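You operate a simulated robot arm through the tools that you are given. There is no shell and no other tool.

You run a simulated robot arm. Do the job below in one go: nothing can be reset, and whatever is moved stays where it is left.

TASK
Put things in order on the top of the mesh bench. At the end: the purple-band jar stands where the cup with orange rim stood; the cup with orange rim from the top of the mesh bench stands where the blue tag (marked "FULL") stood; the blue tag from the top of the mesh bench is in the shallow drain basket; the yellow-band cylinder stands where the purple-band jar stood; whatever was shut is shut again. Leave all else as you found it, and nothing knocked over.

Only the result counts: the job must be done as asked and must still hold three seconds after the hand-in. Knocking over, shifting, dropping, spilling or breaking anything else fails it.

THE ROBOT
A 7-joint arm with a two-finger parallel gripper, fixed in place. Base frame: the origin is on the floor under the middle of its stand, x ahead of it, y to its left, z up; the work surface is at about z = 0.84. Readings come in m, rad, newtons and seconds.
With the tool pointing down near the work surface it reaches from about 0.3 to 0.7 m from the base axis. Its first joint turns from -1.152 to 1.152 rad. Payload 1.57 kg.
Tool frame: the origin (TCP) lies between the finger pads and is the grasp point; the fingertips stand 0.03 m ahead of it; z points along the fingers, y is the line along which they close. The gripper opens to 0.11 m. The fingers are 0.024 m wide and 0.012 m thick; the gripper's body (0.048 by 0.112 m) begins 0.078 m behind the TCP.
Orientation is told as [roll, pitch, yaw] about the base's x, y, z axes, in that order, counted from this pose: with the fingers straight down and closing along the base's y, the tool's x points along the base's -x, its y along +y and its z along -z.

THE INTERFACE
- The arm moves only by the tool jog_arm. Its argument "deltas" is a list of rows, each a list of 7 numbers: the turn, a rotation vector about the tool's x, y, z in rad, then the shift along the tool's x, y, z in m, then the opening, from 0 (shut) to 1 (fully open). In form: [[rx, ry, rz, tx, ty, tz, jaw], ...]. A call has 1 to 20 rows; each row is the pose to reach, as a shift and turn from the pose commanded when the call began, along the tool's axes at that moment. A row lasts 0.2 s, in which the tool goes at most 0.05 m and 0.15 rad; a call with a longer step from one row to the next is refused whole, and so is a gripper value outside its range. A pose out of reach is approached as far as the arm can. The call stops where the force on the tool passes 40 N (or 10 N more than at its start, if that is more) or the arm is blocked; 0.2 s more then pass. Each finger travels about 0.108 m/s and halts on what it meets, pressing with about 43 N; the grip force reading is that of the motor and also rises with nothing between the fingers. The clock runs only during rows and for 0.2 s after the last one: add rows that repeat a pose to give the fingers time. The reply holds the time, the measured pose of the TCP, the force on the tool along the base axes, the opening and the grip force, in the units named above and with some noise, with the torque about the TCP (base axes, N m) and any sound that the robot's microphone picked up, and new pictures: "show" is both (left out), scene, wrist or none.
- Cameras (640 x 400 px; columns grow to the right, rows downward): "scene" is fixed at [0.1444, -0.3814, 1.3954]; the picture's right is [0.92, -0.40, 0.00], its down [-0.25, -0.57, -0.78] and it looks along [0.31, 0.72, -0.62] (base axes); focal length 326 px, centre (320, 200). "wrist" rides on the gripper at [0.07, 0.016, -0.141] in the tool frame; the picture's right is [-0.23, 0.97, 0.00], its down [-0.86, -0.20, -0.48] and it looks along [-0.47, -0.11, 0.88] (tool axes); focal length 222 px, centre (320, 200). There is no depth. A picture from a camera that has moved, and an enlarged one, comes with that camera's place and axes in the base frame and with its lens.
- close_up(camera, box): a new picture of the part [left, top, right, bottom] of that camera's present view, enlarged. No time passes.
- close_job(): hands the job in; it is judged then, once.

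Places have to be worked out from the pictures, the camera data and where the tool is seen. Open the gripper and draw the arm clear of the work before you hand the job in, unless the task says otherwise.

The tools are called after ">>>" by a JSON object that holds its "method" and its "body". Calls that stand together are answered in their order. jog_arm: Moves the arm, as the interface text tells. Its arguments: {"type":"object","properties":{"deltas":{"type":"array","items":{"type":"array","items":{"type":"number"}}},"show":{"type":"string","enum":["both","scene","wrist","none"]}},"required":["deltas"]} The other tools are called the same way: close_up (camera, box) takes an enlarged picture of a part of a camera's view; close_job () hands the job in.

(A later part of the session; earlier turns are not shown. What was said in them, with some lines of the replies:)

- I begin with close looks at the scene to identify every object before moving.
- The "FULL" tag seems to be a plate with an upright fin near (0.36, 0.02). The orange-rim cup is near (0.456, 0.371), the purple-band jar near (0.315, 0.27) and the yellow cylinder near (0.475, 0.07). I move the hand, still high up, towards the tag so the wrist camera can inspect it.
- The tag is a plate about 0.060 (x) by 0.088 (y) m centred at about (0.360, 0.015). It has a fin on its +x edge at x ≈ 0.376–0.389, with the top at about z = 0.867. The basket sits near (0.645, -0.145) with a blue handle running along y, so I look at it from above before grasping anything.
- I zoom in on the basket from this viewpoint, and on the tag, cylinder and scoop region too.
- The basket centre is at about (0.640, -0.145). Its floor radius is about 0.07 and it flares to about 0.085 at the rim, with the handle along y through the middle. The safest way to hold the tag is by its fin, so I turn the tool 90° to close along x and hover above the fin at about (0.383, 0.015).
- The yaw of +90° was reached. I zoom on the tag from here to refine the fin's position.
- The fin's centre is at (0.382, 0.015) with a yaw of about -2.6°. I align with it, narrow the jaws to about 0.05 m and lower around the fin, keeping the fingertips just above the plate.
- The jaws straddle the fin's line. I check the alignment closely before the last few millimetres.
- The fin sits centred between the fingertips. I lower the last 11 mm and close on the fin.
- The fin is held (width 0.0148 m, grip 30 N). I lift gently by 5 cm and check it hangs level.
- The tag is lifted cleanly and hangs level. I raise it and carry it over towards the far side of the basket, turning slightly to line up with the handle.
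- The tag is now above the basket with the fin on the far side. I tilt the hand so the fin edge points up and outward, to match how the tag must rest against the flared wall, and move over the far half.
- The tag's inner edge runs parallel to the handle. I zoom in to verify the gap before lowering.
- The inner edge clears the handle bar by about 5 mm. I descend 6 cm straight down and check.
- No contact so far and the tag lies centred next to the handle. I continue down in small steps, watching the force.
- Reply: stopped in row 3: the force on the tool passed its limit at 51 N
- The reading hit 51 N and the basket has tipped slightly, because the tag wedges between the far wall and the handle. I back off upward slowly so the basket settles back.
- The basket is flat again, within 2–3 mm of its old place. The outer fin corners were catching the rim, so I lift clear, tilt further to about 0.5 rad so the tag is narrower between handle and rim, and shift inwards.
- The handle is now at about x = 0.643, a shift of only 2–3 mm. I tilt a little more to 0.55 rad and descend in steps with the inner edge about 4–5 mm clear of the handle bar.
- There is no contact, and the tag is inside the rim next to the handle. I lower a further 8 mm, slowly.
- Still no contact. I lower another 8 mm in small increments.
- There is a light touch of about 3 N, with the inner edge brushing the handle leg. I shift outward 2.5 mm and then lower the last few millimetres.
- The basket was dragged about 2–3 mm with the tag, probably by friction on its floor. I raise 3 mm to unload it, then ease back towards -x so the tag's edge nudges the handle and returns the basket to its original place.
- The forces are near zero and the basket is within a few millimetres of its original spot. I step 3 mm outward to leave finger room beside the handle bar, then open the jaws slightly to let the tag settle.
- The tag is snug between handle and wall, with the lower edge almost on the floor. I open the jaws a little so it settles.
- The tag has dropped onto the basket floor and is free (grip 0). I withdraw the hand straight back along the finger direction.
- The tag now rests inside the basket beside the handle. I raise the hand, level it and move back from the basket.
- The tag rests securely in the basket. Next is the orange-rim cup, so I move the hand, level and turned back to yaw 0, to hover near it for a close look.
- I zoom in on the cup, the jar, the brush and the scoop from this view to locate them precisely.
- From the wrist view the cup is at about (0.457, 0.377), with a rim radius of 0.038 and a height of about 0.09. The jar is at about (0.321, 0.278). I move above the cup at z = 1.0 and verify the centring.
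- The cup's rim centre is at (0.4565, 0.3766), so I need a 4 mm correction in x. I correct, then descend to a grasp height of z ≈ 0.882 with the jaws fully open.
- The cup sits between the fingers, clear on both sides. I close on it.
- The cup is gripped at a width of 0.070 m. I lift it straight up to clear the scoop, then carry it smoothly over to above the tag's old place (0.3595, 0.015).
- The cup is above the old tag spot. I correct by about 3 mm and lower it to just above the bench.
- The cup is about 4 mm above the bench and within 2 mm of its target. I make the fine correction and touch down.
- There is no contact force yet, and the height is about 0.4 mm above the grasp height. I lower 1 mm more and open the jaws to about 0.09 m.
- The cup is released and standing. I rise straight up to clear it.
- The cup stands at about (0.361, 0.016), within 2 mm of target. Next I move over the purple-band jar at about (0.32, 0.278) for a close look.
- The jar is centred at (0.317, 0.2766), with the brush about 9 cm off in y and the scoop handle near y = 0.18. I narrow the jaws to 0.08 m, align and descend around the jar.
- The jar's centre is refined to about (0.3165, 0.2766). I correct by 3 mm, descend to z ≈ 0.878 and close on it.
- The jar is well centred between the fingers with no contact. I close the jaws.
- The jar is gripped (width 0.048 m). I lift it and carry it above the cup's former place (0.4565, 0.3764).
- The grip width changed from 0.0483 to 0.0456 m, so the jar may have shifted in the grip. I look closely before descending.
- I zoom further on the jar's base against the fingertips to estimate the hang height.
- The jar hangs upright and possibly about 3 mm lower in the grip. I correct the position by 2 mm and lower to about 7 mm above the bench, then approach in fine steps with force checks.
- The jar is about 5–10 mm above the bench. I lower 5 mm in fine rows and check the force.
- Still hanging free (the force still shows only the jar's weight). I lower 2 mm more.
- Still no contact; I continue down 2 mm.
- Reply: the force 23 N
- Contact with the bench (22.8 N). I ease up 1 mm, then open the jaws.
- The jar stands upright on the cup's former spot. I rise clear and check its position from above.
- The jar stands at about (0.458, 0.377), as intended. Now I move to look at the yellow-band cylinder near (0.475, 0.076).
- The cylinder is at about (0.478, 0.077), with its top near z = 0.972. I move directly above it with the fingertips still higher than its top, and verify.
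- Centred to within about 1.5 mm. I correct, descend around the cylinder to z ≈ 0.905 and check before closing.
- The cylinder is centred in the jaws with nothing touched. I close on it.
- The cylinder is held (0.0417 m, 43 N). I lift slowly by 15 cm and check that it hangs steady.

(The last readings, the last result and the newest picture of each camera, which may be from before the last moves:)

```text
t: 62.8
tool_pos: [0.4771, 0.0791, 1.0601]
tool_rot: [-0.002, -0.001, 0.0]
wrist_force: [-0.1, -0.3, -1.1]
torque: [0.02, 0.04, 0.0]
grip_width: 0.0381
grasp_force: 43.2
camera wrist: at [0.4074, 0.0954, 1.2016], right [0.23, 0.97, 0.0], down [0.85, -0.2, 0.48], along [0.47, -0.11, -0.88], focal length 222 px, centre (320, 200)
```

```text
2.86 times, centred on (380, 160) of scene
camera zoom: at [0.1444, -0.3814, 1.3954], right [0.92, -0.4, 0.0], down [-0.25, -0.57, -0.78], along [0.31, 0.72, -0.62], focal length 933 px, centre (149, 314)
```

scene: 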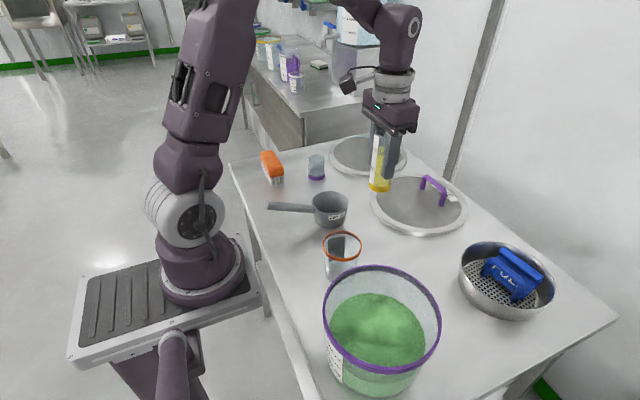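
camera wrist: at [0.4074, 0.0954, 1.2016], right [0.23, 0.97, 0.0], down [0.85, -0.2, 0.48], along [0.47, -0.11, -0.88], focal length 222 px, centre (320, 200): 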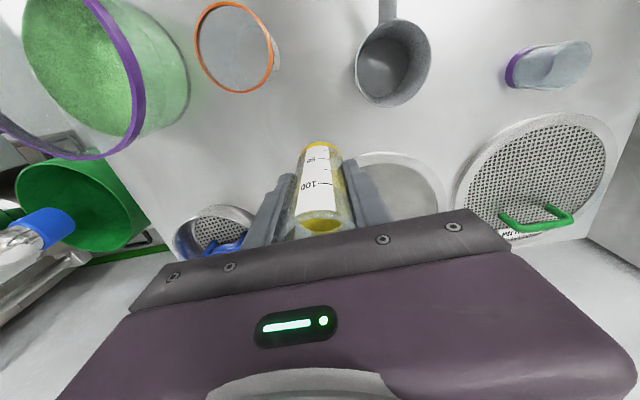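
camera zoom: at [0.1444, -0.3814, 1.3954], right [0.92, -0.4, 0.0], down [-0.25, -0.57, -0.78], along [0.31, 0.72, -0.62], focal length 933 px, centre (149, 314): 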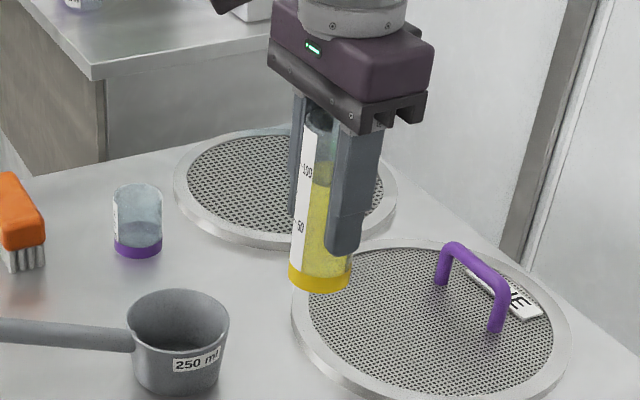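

The cylinder hangs upright and steady, with its bottom at about z = 0.993. I carry it smoothly over the scoop to above the jar's former place.

>>> {"method": "jog_arm", "body": {"deltas": [[0, 0, 0, 0.006, 0.0074, 0, 0.25], [0, 0, 0, 0.018, 0.0222, 0, 0.25], [0, 0, 0, 0.034, 0.042, 0, 0.25], [0, 0, 0, 0.051, 0.063, 0, 0.25], [0, 0, 0, 0.068, 0.084, 0, 0.25], [0, 0, 0, 0.085, 0.105, 0, 0.25], [0, 0, 0, 0.102, 0.126, 0, 0.25], [0, 0, 0, 0.119, 0.147, 0, 0.25], [0, 0, 0, 0.136, 0.168, 0, 0.25], [0, 0, 0, 0.149, 0.184, 0, 0.25], [0, 0, 0, 0.157, 0.194, 0, 0.25], [0, 0, 0, 0.16, 0.1975, 0, 0.25], [0, 0, 0, 0.16, 0.1975, 0, 0.25]], "show": "both"}}

>>> {"method": "close_up", "body": {"camera": "wrist", "box": [200, 80, 460, 260]}}

>>> {"method": "close_up", "body": {"camera": "scene", "box": [230, 90, 370, 230]}}

```text
t: 65.6
tool_pos: [0.317, 0.2748, 1.0606]
tool_rot: [-0.002, -0.001, 0.001]
wrist_force: [0.0, 0.4, -1.1]
torque: [-0.02, 0.0, 0.0]
grip_width: 0.0381
grasp_force: 43.1
camera wrist: at [0.2474, 0.2924, 1.2004], right [0.23, 0.97, 0.0], down [0.85, -0.2, 0.48], along [0.47, -0.11, -0.88], focal length 222 px, centre (320, 200)
```

scene: 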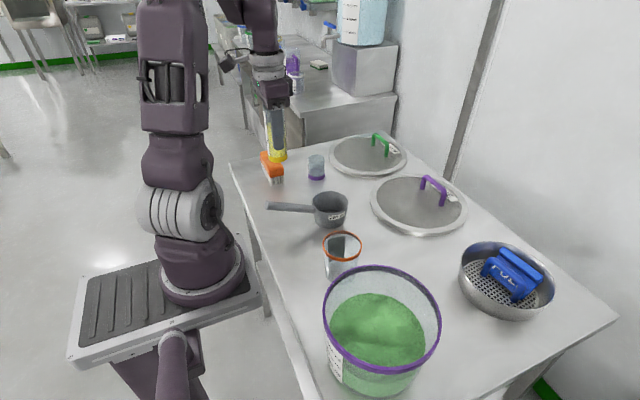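
wrist: 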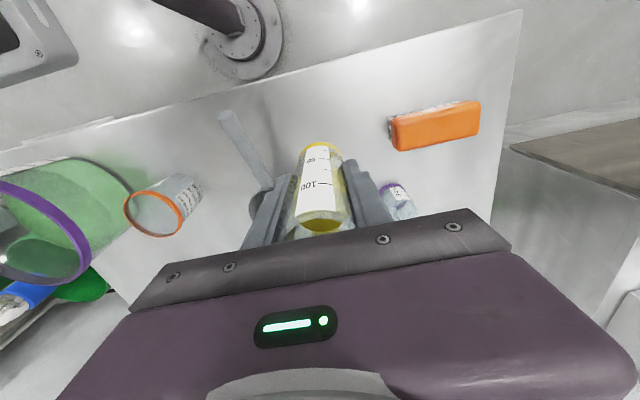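

```text
2.22 times, centred on (330, 170) of wrist
camera zoom: at [0.2474, 0.2924, 1.2004], right [0.23, 0.97, 0.0], down [0.85, -0.2, 0.48], along [0.47, -0.11, -0.88], focal length 494 px, centre (298, 267)
```

zoom: 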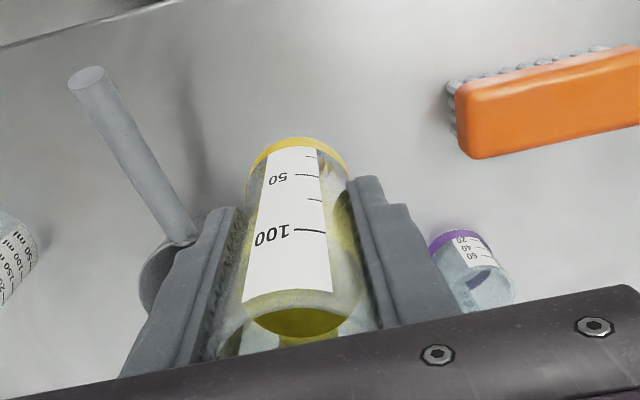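

```text
2.86 times, centred on (300, 160) of scene
camera zoom: at [0.1444, -0.3814, 1.3954], right [0.92, -0.4, 0.0], down [-0.25, -0.57, -0.78], along [0.31, 0.72, -0.62], focal length 933 px, centre (377, 314)
```

zoom: 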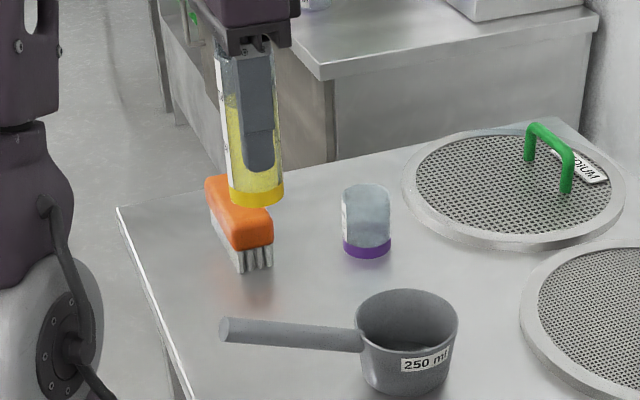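

The cylinder is centred over the jar's old spot, clear of the brush and the scoop handle. I lower it to about 1 cm above the bench.

>>> {"method": "jog_arm", "body": {"deltas": [[0, 0, 0, 0.001, 0, 0.01, 0.25], [0, 0, 0, 0.001, 0, 0.03, 0.25], [0, 0, 0, 0.001, 0, 0.055, 0.25], [0, 0, 0, 0.001, 0, 0.08, 0.25], [0, 0, 0, 0.001, 0, 0.105, 0.25], [0, 0, 0, 0.001, 0, 0.125, 0.25], [0, 0, 0, 0.001, 0, 0.138, 0.25], [0, 0, 0, 0.001, 0, 0.143, 0.25], [0, 0, 0, 0.001, 0, 0.143, 0.25]], "show": "both"}}

>>> {"method": "close_up", "body": {"camera": "scene", "box": [240, 140, 320, 220]}}

```text
t: 67.6
tool_pos: [0.3171, 0.2739, 0.9167]
tool_rot: [-0.002, -0.001, 0.0]
wrist_force: [-0.3, 0.9, -2.1]
torque: [0.03, -0.04, 0.0]
grip_width: 0.0378
grasp_force: 43.3
camera wrist: at [0.2467, 0.2909, 1.0573], right [0.23, 0.97, 0.0], down [0.85, -0.2, 0.48], along [0.47, -0.11, -0.88], focal length 222 px, centre (320, 200)
```

scene: 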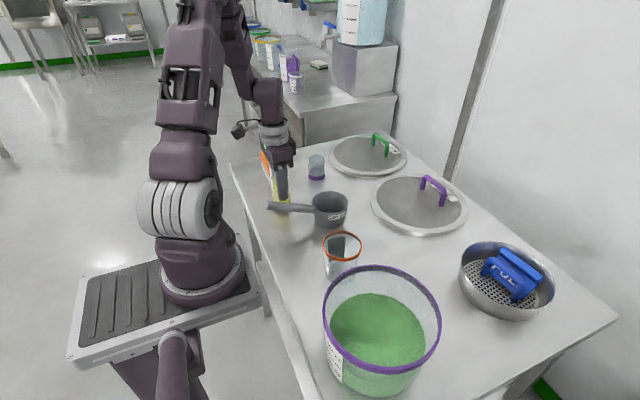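
wrist: 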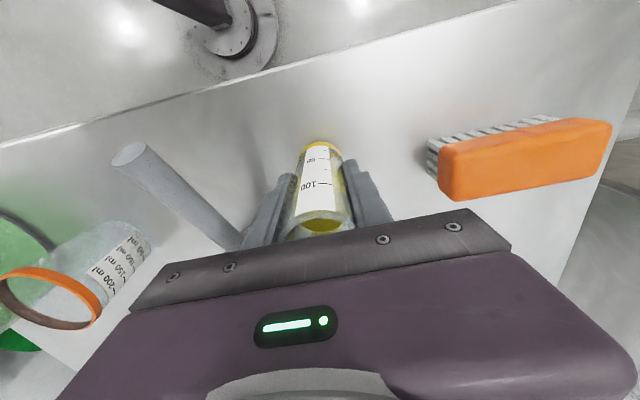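

```text
5.00 times, centred on (280, 180) of scene
camera zoom: at [0.1444, -0.3814, 1.3954], right [0.92, -0.4, 0.0], down [-0.25, -0.57, -0.78], along [0.31, 0.72, -0.62], focal length 1632 px, centre (520, 300)
```

zoom: 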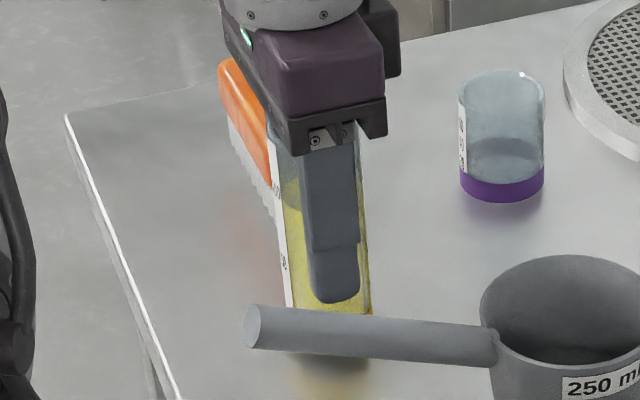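

About 7–10 mm above the bench. I correct y by 1.7 mm and lower 5 mm, watching the force.

>>> {"method": "jog_arm", "body": {"deltas": [[0, 0, 0, 0, 0.0017, 0.002, 0.25], [0, 0, 0, 0, 0.0017, 0.004, 0.25], [0, 0, 0, 0, 0.0017, 0.005, 0.25], [0, 0, 0, 0, 0.0017, 0.005, 0.25]], "show": "none"}}

```text
t: 68.6
tool_pos: [0.3179, 0.276, 0.9113]
tool_rot: [-0.004, -0.002, -0.001]
wrist_force: [0.3, -0.6, -1.6]
torque: [0.01, -0.01, -0.02]
grip_width: 0.0376
grasp_force: 43.1
```

Still free (only the weight shows). I lower 2 mm more.

>>> {"method": "jog_arm", "body": {"deltas": [[0, 0, 0, 0, 0, 0.001, 0.25], [0, 0, 0, 0, 0, 0.002, 0.25], [0, 0, 0, 0, 0, 0.002, 0.25]], "show": "none"}}

>>> {"method": "close_up", "body": {"camera": "wrist", "box": [200, 80, 460, 260]}}

```text
t: 69.4
tool_pos: [0.3176, 0.276, 0.9094]
tool_rot: [-0.004, -0.001, 0.0]
wrist_force: [0.3, 0.6, -1.3]
torque: [0.03, 0.02, 0.03]
grip_width: 0.0379
grasp_force: 43.2
```

```text
2.22 times, centred on (330, 170) of wrist
camera zoom: at [0.2469, 0.2936, 1.0501], right [0.23, 0.97, 0.0], down [0.85, -0.2, 0.48], along [0.47, -0.11, -0.88], focal length 494 px, centre (298, 267)
```

zoom: 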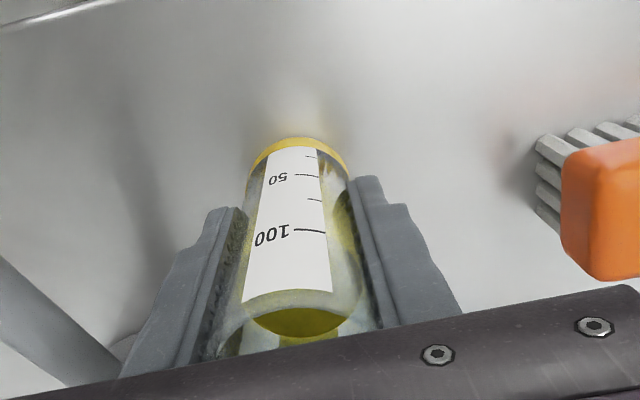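

Still hanging. I lower another 1.5 mm.

>>> {"method": "jog_arm", "body": {"deltas": [[0, 0, 0, 0, -0.0005, 0.0008, 0.25], [0, 0, 0, 0, -0.0005, 0.0015, 0.25], [0, 0, 0, 0, -0.0005, 0.0015, 0.25]], "show": "none"}}

```text
t: 70.2
tool_pos: [0.3174, 0.2753, 0.9076]
tool_rot: [-0.003, -0.001, -0.001]
wrist_force: [0.4, 0.1, -1.9]
torque: [-0.03, 0.01, 0.0]
grip_width: 0.0377
grasp_force: 42.6
```

No contact yet; I lower one more millimetre, towards the original grasp height of 0.9065.

>>> {"method": "jog_arm", "body": {"deltas": [[0, 0, 0, 0, 0, 0.0006, 0.25], [0, 0, 0, 0, 0, 0.0012, 0.25], [0, 0, 0, 0, 0, 0.0012, 0.25]], "show": "none"}}

>>> {"method": "close_up", "body": {"camera": "wrist", "box": [200, 80, 460, 260]}}

```text
t: 71.0
tool_pos: [0.3172, 0.276, 0.9075]
tool_rot: [-0.002, -0.001, 0.0]
wrist_force: [-0.5, -1.3, 7.6]
torque: [0.1, 0.04, 0.06]
grip_width: 0.0379
grasp_force: 43.1
```

```text
2.22 times, centred on (330, 170) of wrist
camera zoom: at [0.2472, 0.2928, 1.0481], right [0.23, 0.97, 0.0], down [0.85, -0.2, 0.48], along [0.47, -0.11, -0.88], focal length 494 px, centre (298, 267)
```

zoom: 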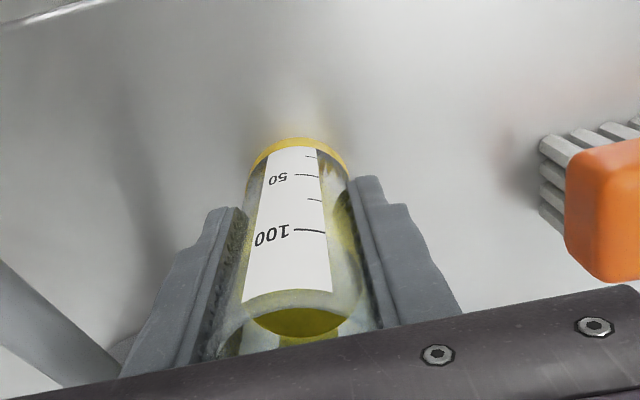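

Gentle contact (7.6 N) at TCP (0.317, 0.277). I open the jaws slowly.

>>> {"method": "jog_arm", "body": {"deltas": [[0, 0, 0, 0, 0, 0, 0.4], [0, 0, 0, 0, 0, 0, 0.5], [0, 0, 0, 0, 0, 0, 0.6], [0, 0, 0, 0, 0, 0, 0.68], [0, 0, 0, 0, 0, 0, 0.68]], "show": "both"}}

>>> {"method": "close_up", "body": {"camera": "wrist", "box": [200, 80, 460, 260]}}

>>> {"method": "close_up", "body": {"camera": "scene", "box": [240, 140, 320, 220]}}

```text
t: 72.2
tool_pos: [0.3166, 0.2752, 0.9075]
tool_rot: [-0.004, -0.002, -0.001]
wrist_force: [0.1, -0.1, 0.1]
torque: [0.0, -0.02, -0.01]
grip_width: 0.0748
grasp_force: 0.0
camera wrist: at [0.2471, 0.2929, 1.0479], right [0.23, 0.97, 0.0], down [0.85, -0.2, 0.48], along [0.47, -0.11, -0.88], focal length 222 px, centre (320, 200)
```

scene: 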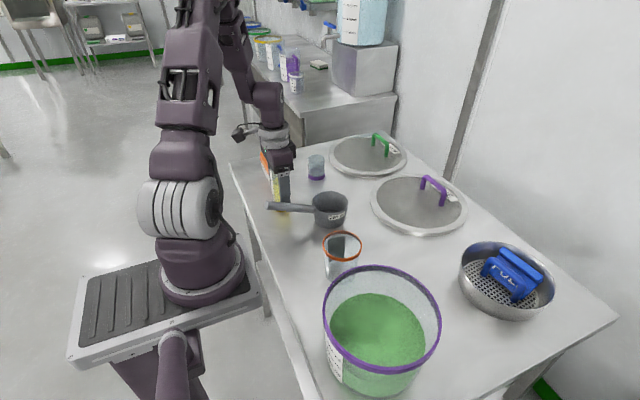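
wrist: 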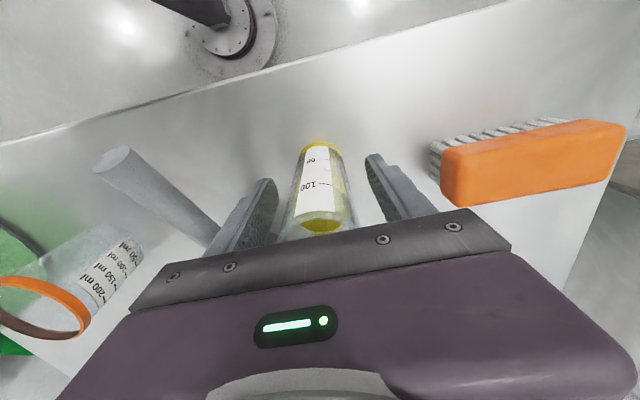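

```text
2.22 times, centred on (330, 170) of wrist
camera zoom: at [0.2471, 0.2929, 1.0479], right [0.23, 0.97, 0.0], down [0.85, -0.2, 0.48], along [0.47, -0.11, -0.88], focal length 494 px, centre (298, 267)
```

zoom: 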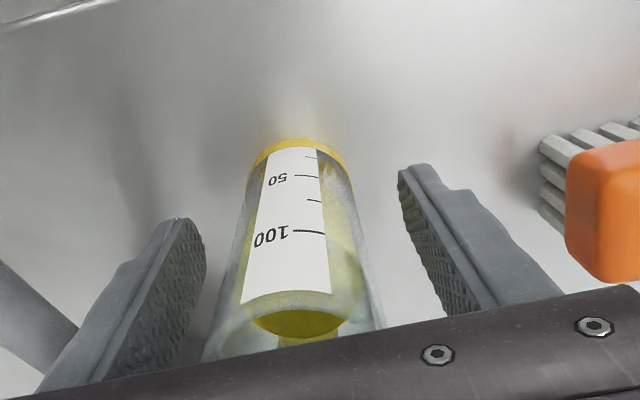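

```text
5.00 times, centred on (280, 180) of scene
camera zoom: at [0.1444, -0.3814, 1.3954], right [0.92, -0.4, 0.0], down [-0.25, -0.57, -0.78], along [0.31, 0.72, -0.62], focal length 1632 px, centre (520, 300)
```

zoom: 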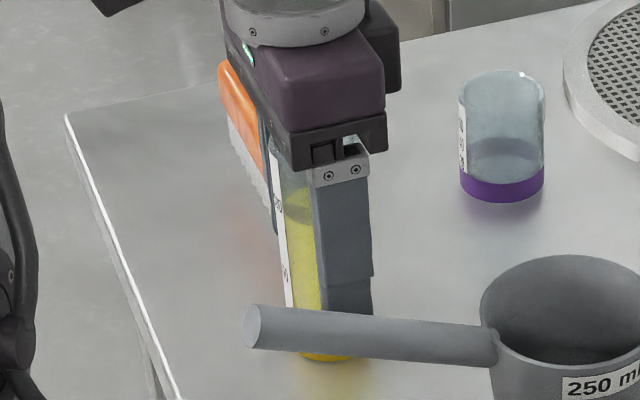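

The cylinder stands upright and free. I rise straight up to clear it.

>>> {"method": "jog_arm", "body": {"deltas": [[0, 0, 0, 0, 0, -0.015, 0.68], [0, 0, 0, 0, 0, -0.045, 0.68], [0, 0, 0, 0, 0, -0.085, 0.68], [0, 0, 0, 0, 0, -0.125, 0.75], [0, 0, 0, 0, 0, -0.165, 0.9], [0, 0, 0, 0, 0, -0.19, 1], [0, 0, 0, 0, 0, -0.19, 1]], "show": "both"}}

>>> {"method": "close_up", "body": {"camera": "wrist", "box": [200, 60, 460, 240]}}

>>> {"method": "close_up", "body": {"camera": "scene", "box": [230, 120, 390, 300]}}

>>> {"method": "close_up", "body": {"camera": "scene", "box": [440, 190, 600, 330]}}

```text
t: 73.8
tool_pos: [0.3164, 0.2768, 1.0985]
tool_rot: [-0.004, -0.001, -0.001]
wrist_force: [-0.2, -0.3, 0.2]
torque: [-0.01, -0.06, 0.04]
grip_width: 0.1101
grasp_force: 0.0
camera wrist: at [0.2467, 0.2939, 1.2393], right [0.23, 0.97, 0.0], down [0.85, -0.2, 0.48], along [0.47, -0.11, -0.88], focal length 222 px, centre (320, 200)
```

scene: 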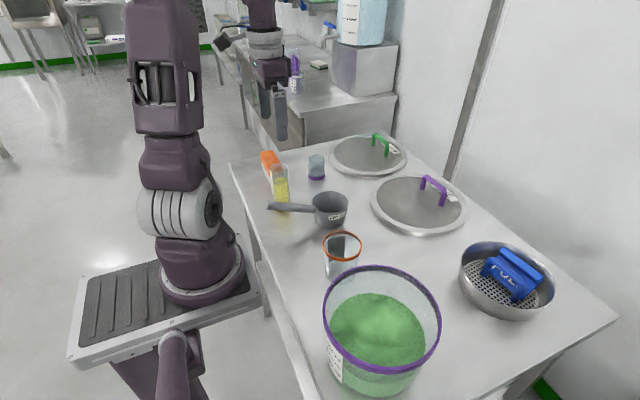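
wrist: 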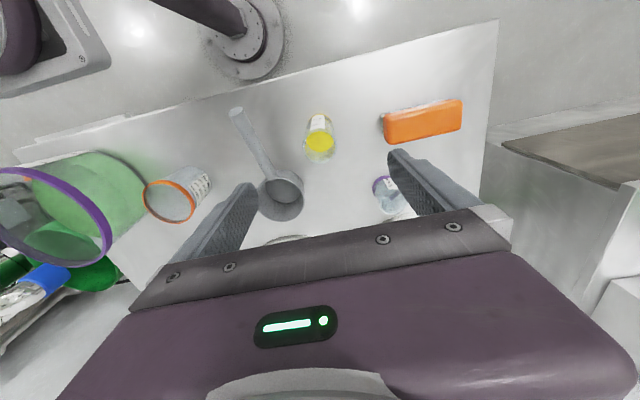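

```text
2.22 times, centred on (330, 150) of wrist
camera zoom: at [0.2467, 0.2939, 1.2393], right [0.23, 0.97, 0.0], down [0.85, -0.2, 0.48], along [0.47, -0.11, -0.88], focal length 494 px, centre (298, 311)
```

zoom: 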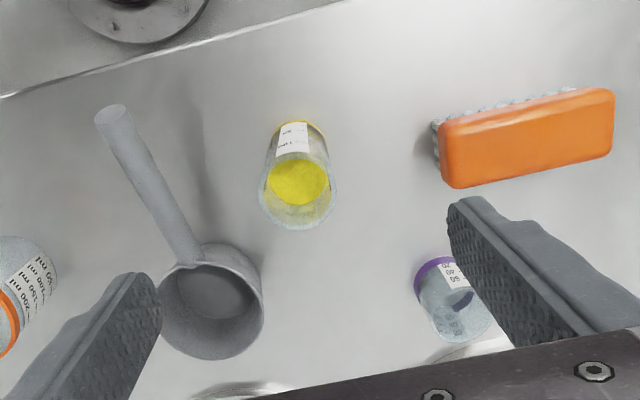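

```text
2.22 times, centred on (310, 210) of scene
camera zoom: at [0.1443, -0.3814, 1.3954], right [0.92, -0.4, 0.0], down [-0.25, -0.57, -0.78], along [0.31, 0.72, -0.62], focal length 725 px, centre (342, 178)
```

zoom: 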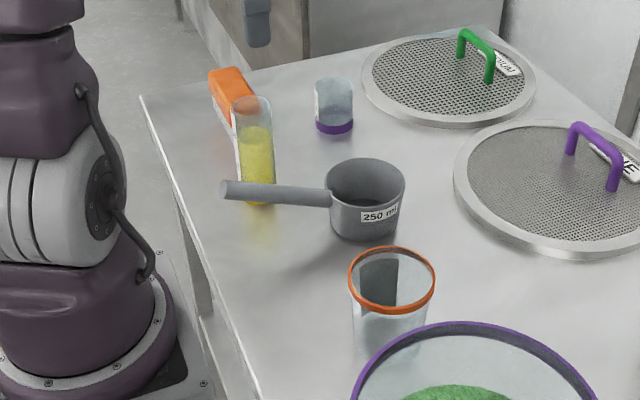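

```text
2.86 times, centred on (520, 260) of scene
camera zoom: at [0.1443, -0.3814, 1.3954], right [0.92, -0.4, 0.0], down [-0.25, -0.57, -0.78], along [0.31, 0.72, -0.62], focal length 933 px, centre (-251, 29)
```

zoom: 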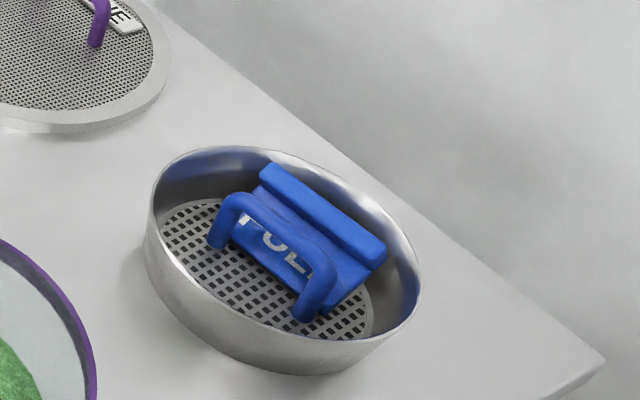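

The cylinder stands at about (0.318, 0.277) and everything is upright. The tag lies in the basket, which sits within about 4 mm of where it began. Nothing was opened, so nothing needs shutting. I retract the open gripper to near its starting pose, clear of the work.

>>> {"method": "jog_arm", "body": {"deltas": [[0, 0, 0, 0, 0, -0.03, 1], [0, 0, 0, 0.02, -0.03, -0.04, 1], [0, 0, 0, 0.046, -0.063, -0.04, 1], [0, 0, 0, 0.046, -0.063, -0.04, 1], [0, 0, 0, 0.046, -0.063, -0.04, 1], [0, 0, 0, 0.046, -0.063, -0.04, 1], [0, 0, 0, 0.046, -0.063, -0.04, 1]], "show": "both"}}

>>> {"method": "close_up", "body": {"camera": "scene", "box": [230, 120, 570, 400]}}

```text
t: 75.4
tool_pos: [0.2689, 0.2126, 1.1358]
tool_rot: [-0.004, 0.0, -0.001]
wrist_force: [-0.8, -0.7, 0.9]
torque: [-0.01, 0.0, -0.03]
grip_width: 0.1099
grasp_force: 0.1
camera wrist: at [0.1997, 0.2295, 1.2774], right [0.23, 0.97, 0.0], down [0.85, -0.2, 0.48], along [0.47, -0.11, -0.88], focal length 222 px, centre (320, 200)
```

scene: 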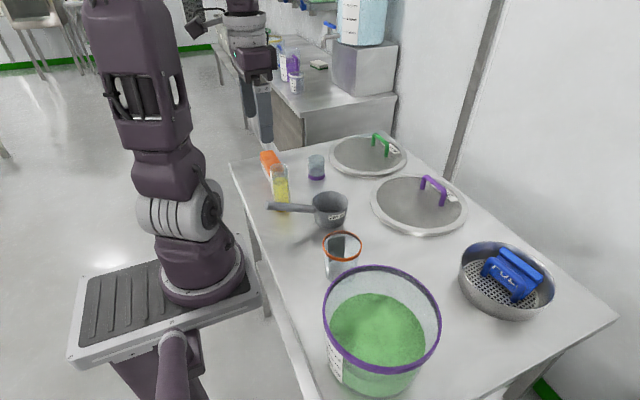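
wrist: 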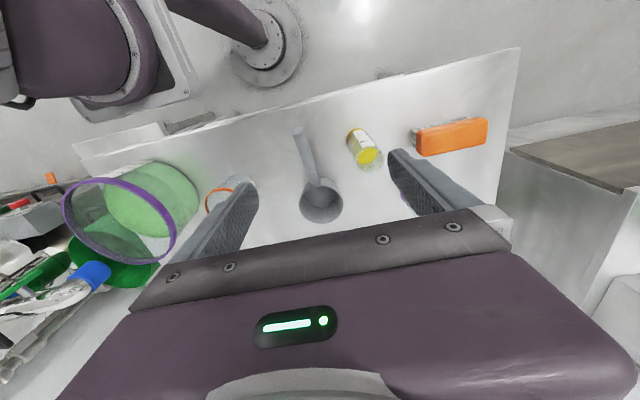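

```text
1.43 times, centred on (400, 260) of scene
camera zoom: at [0.1443, -0.3814, 1.3954], right [0.92, -0.4, 0.0], down [-0.25, -0.57, -0.78], along [0.31, 0.72, -0.62], focal length 466 px, centre (206, 114)
```

zoom: 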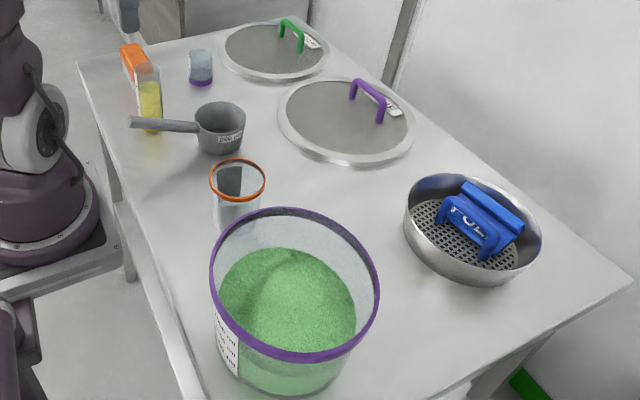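

The last pictures show all four objects in place and upright. The scoop, brush, bucket and lids look undisturbed, and the gripper is open and clear of the work. I hand the job in.

>>> {"method": "close_job", "body": {}}

```text
The job is handed in.
```

I moved all four objects to where you asked and handed the job in, but the drain basket ended about 4 mm from where it started. I don't have the judging result.

| Object | Where it is now | Distance from target |
|---|---|---|
| Blue "FULL" tag | inside the shallow drain basket, beside the blue handle, probably leaning slightly against the wall | – |
| Cup with orange rim | where the tag stood | about 2 mm |
| Purple-band jar | where the cup stood | about 2 mm |
| Yellow-band cylinder | where the jar stood | about 2 mm |

The distances are my estimates from the camera pictures. For the purple-band jar I took the small jar with the purple base band, not the large purple-rimmed bucket.

**Basket:** on the first try the tag caught the rim, the force reached 51 N and the basket tipped briefly. I backed off, it settled flat again, and I lowered the tag in at a steeper tilt. A little dragging during that second try added to the shift.

Nothing was knocked over and I saw no spills. The scoop, brush, bucket and mesh lids look undisturbed. I opened nothing, so nothing needed shutting again. The gripper was open and clear of the bench at hand-in.
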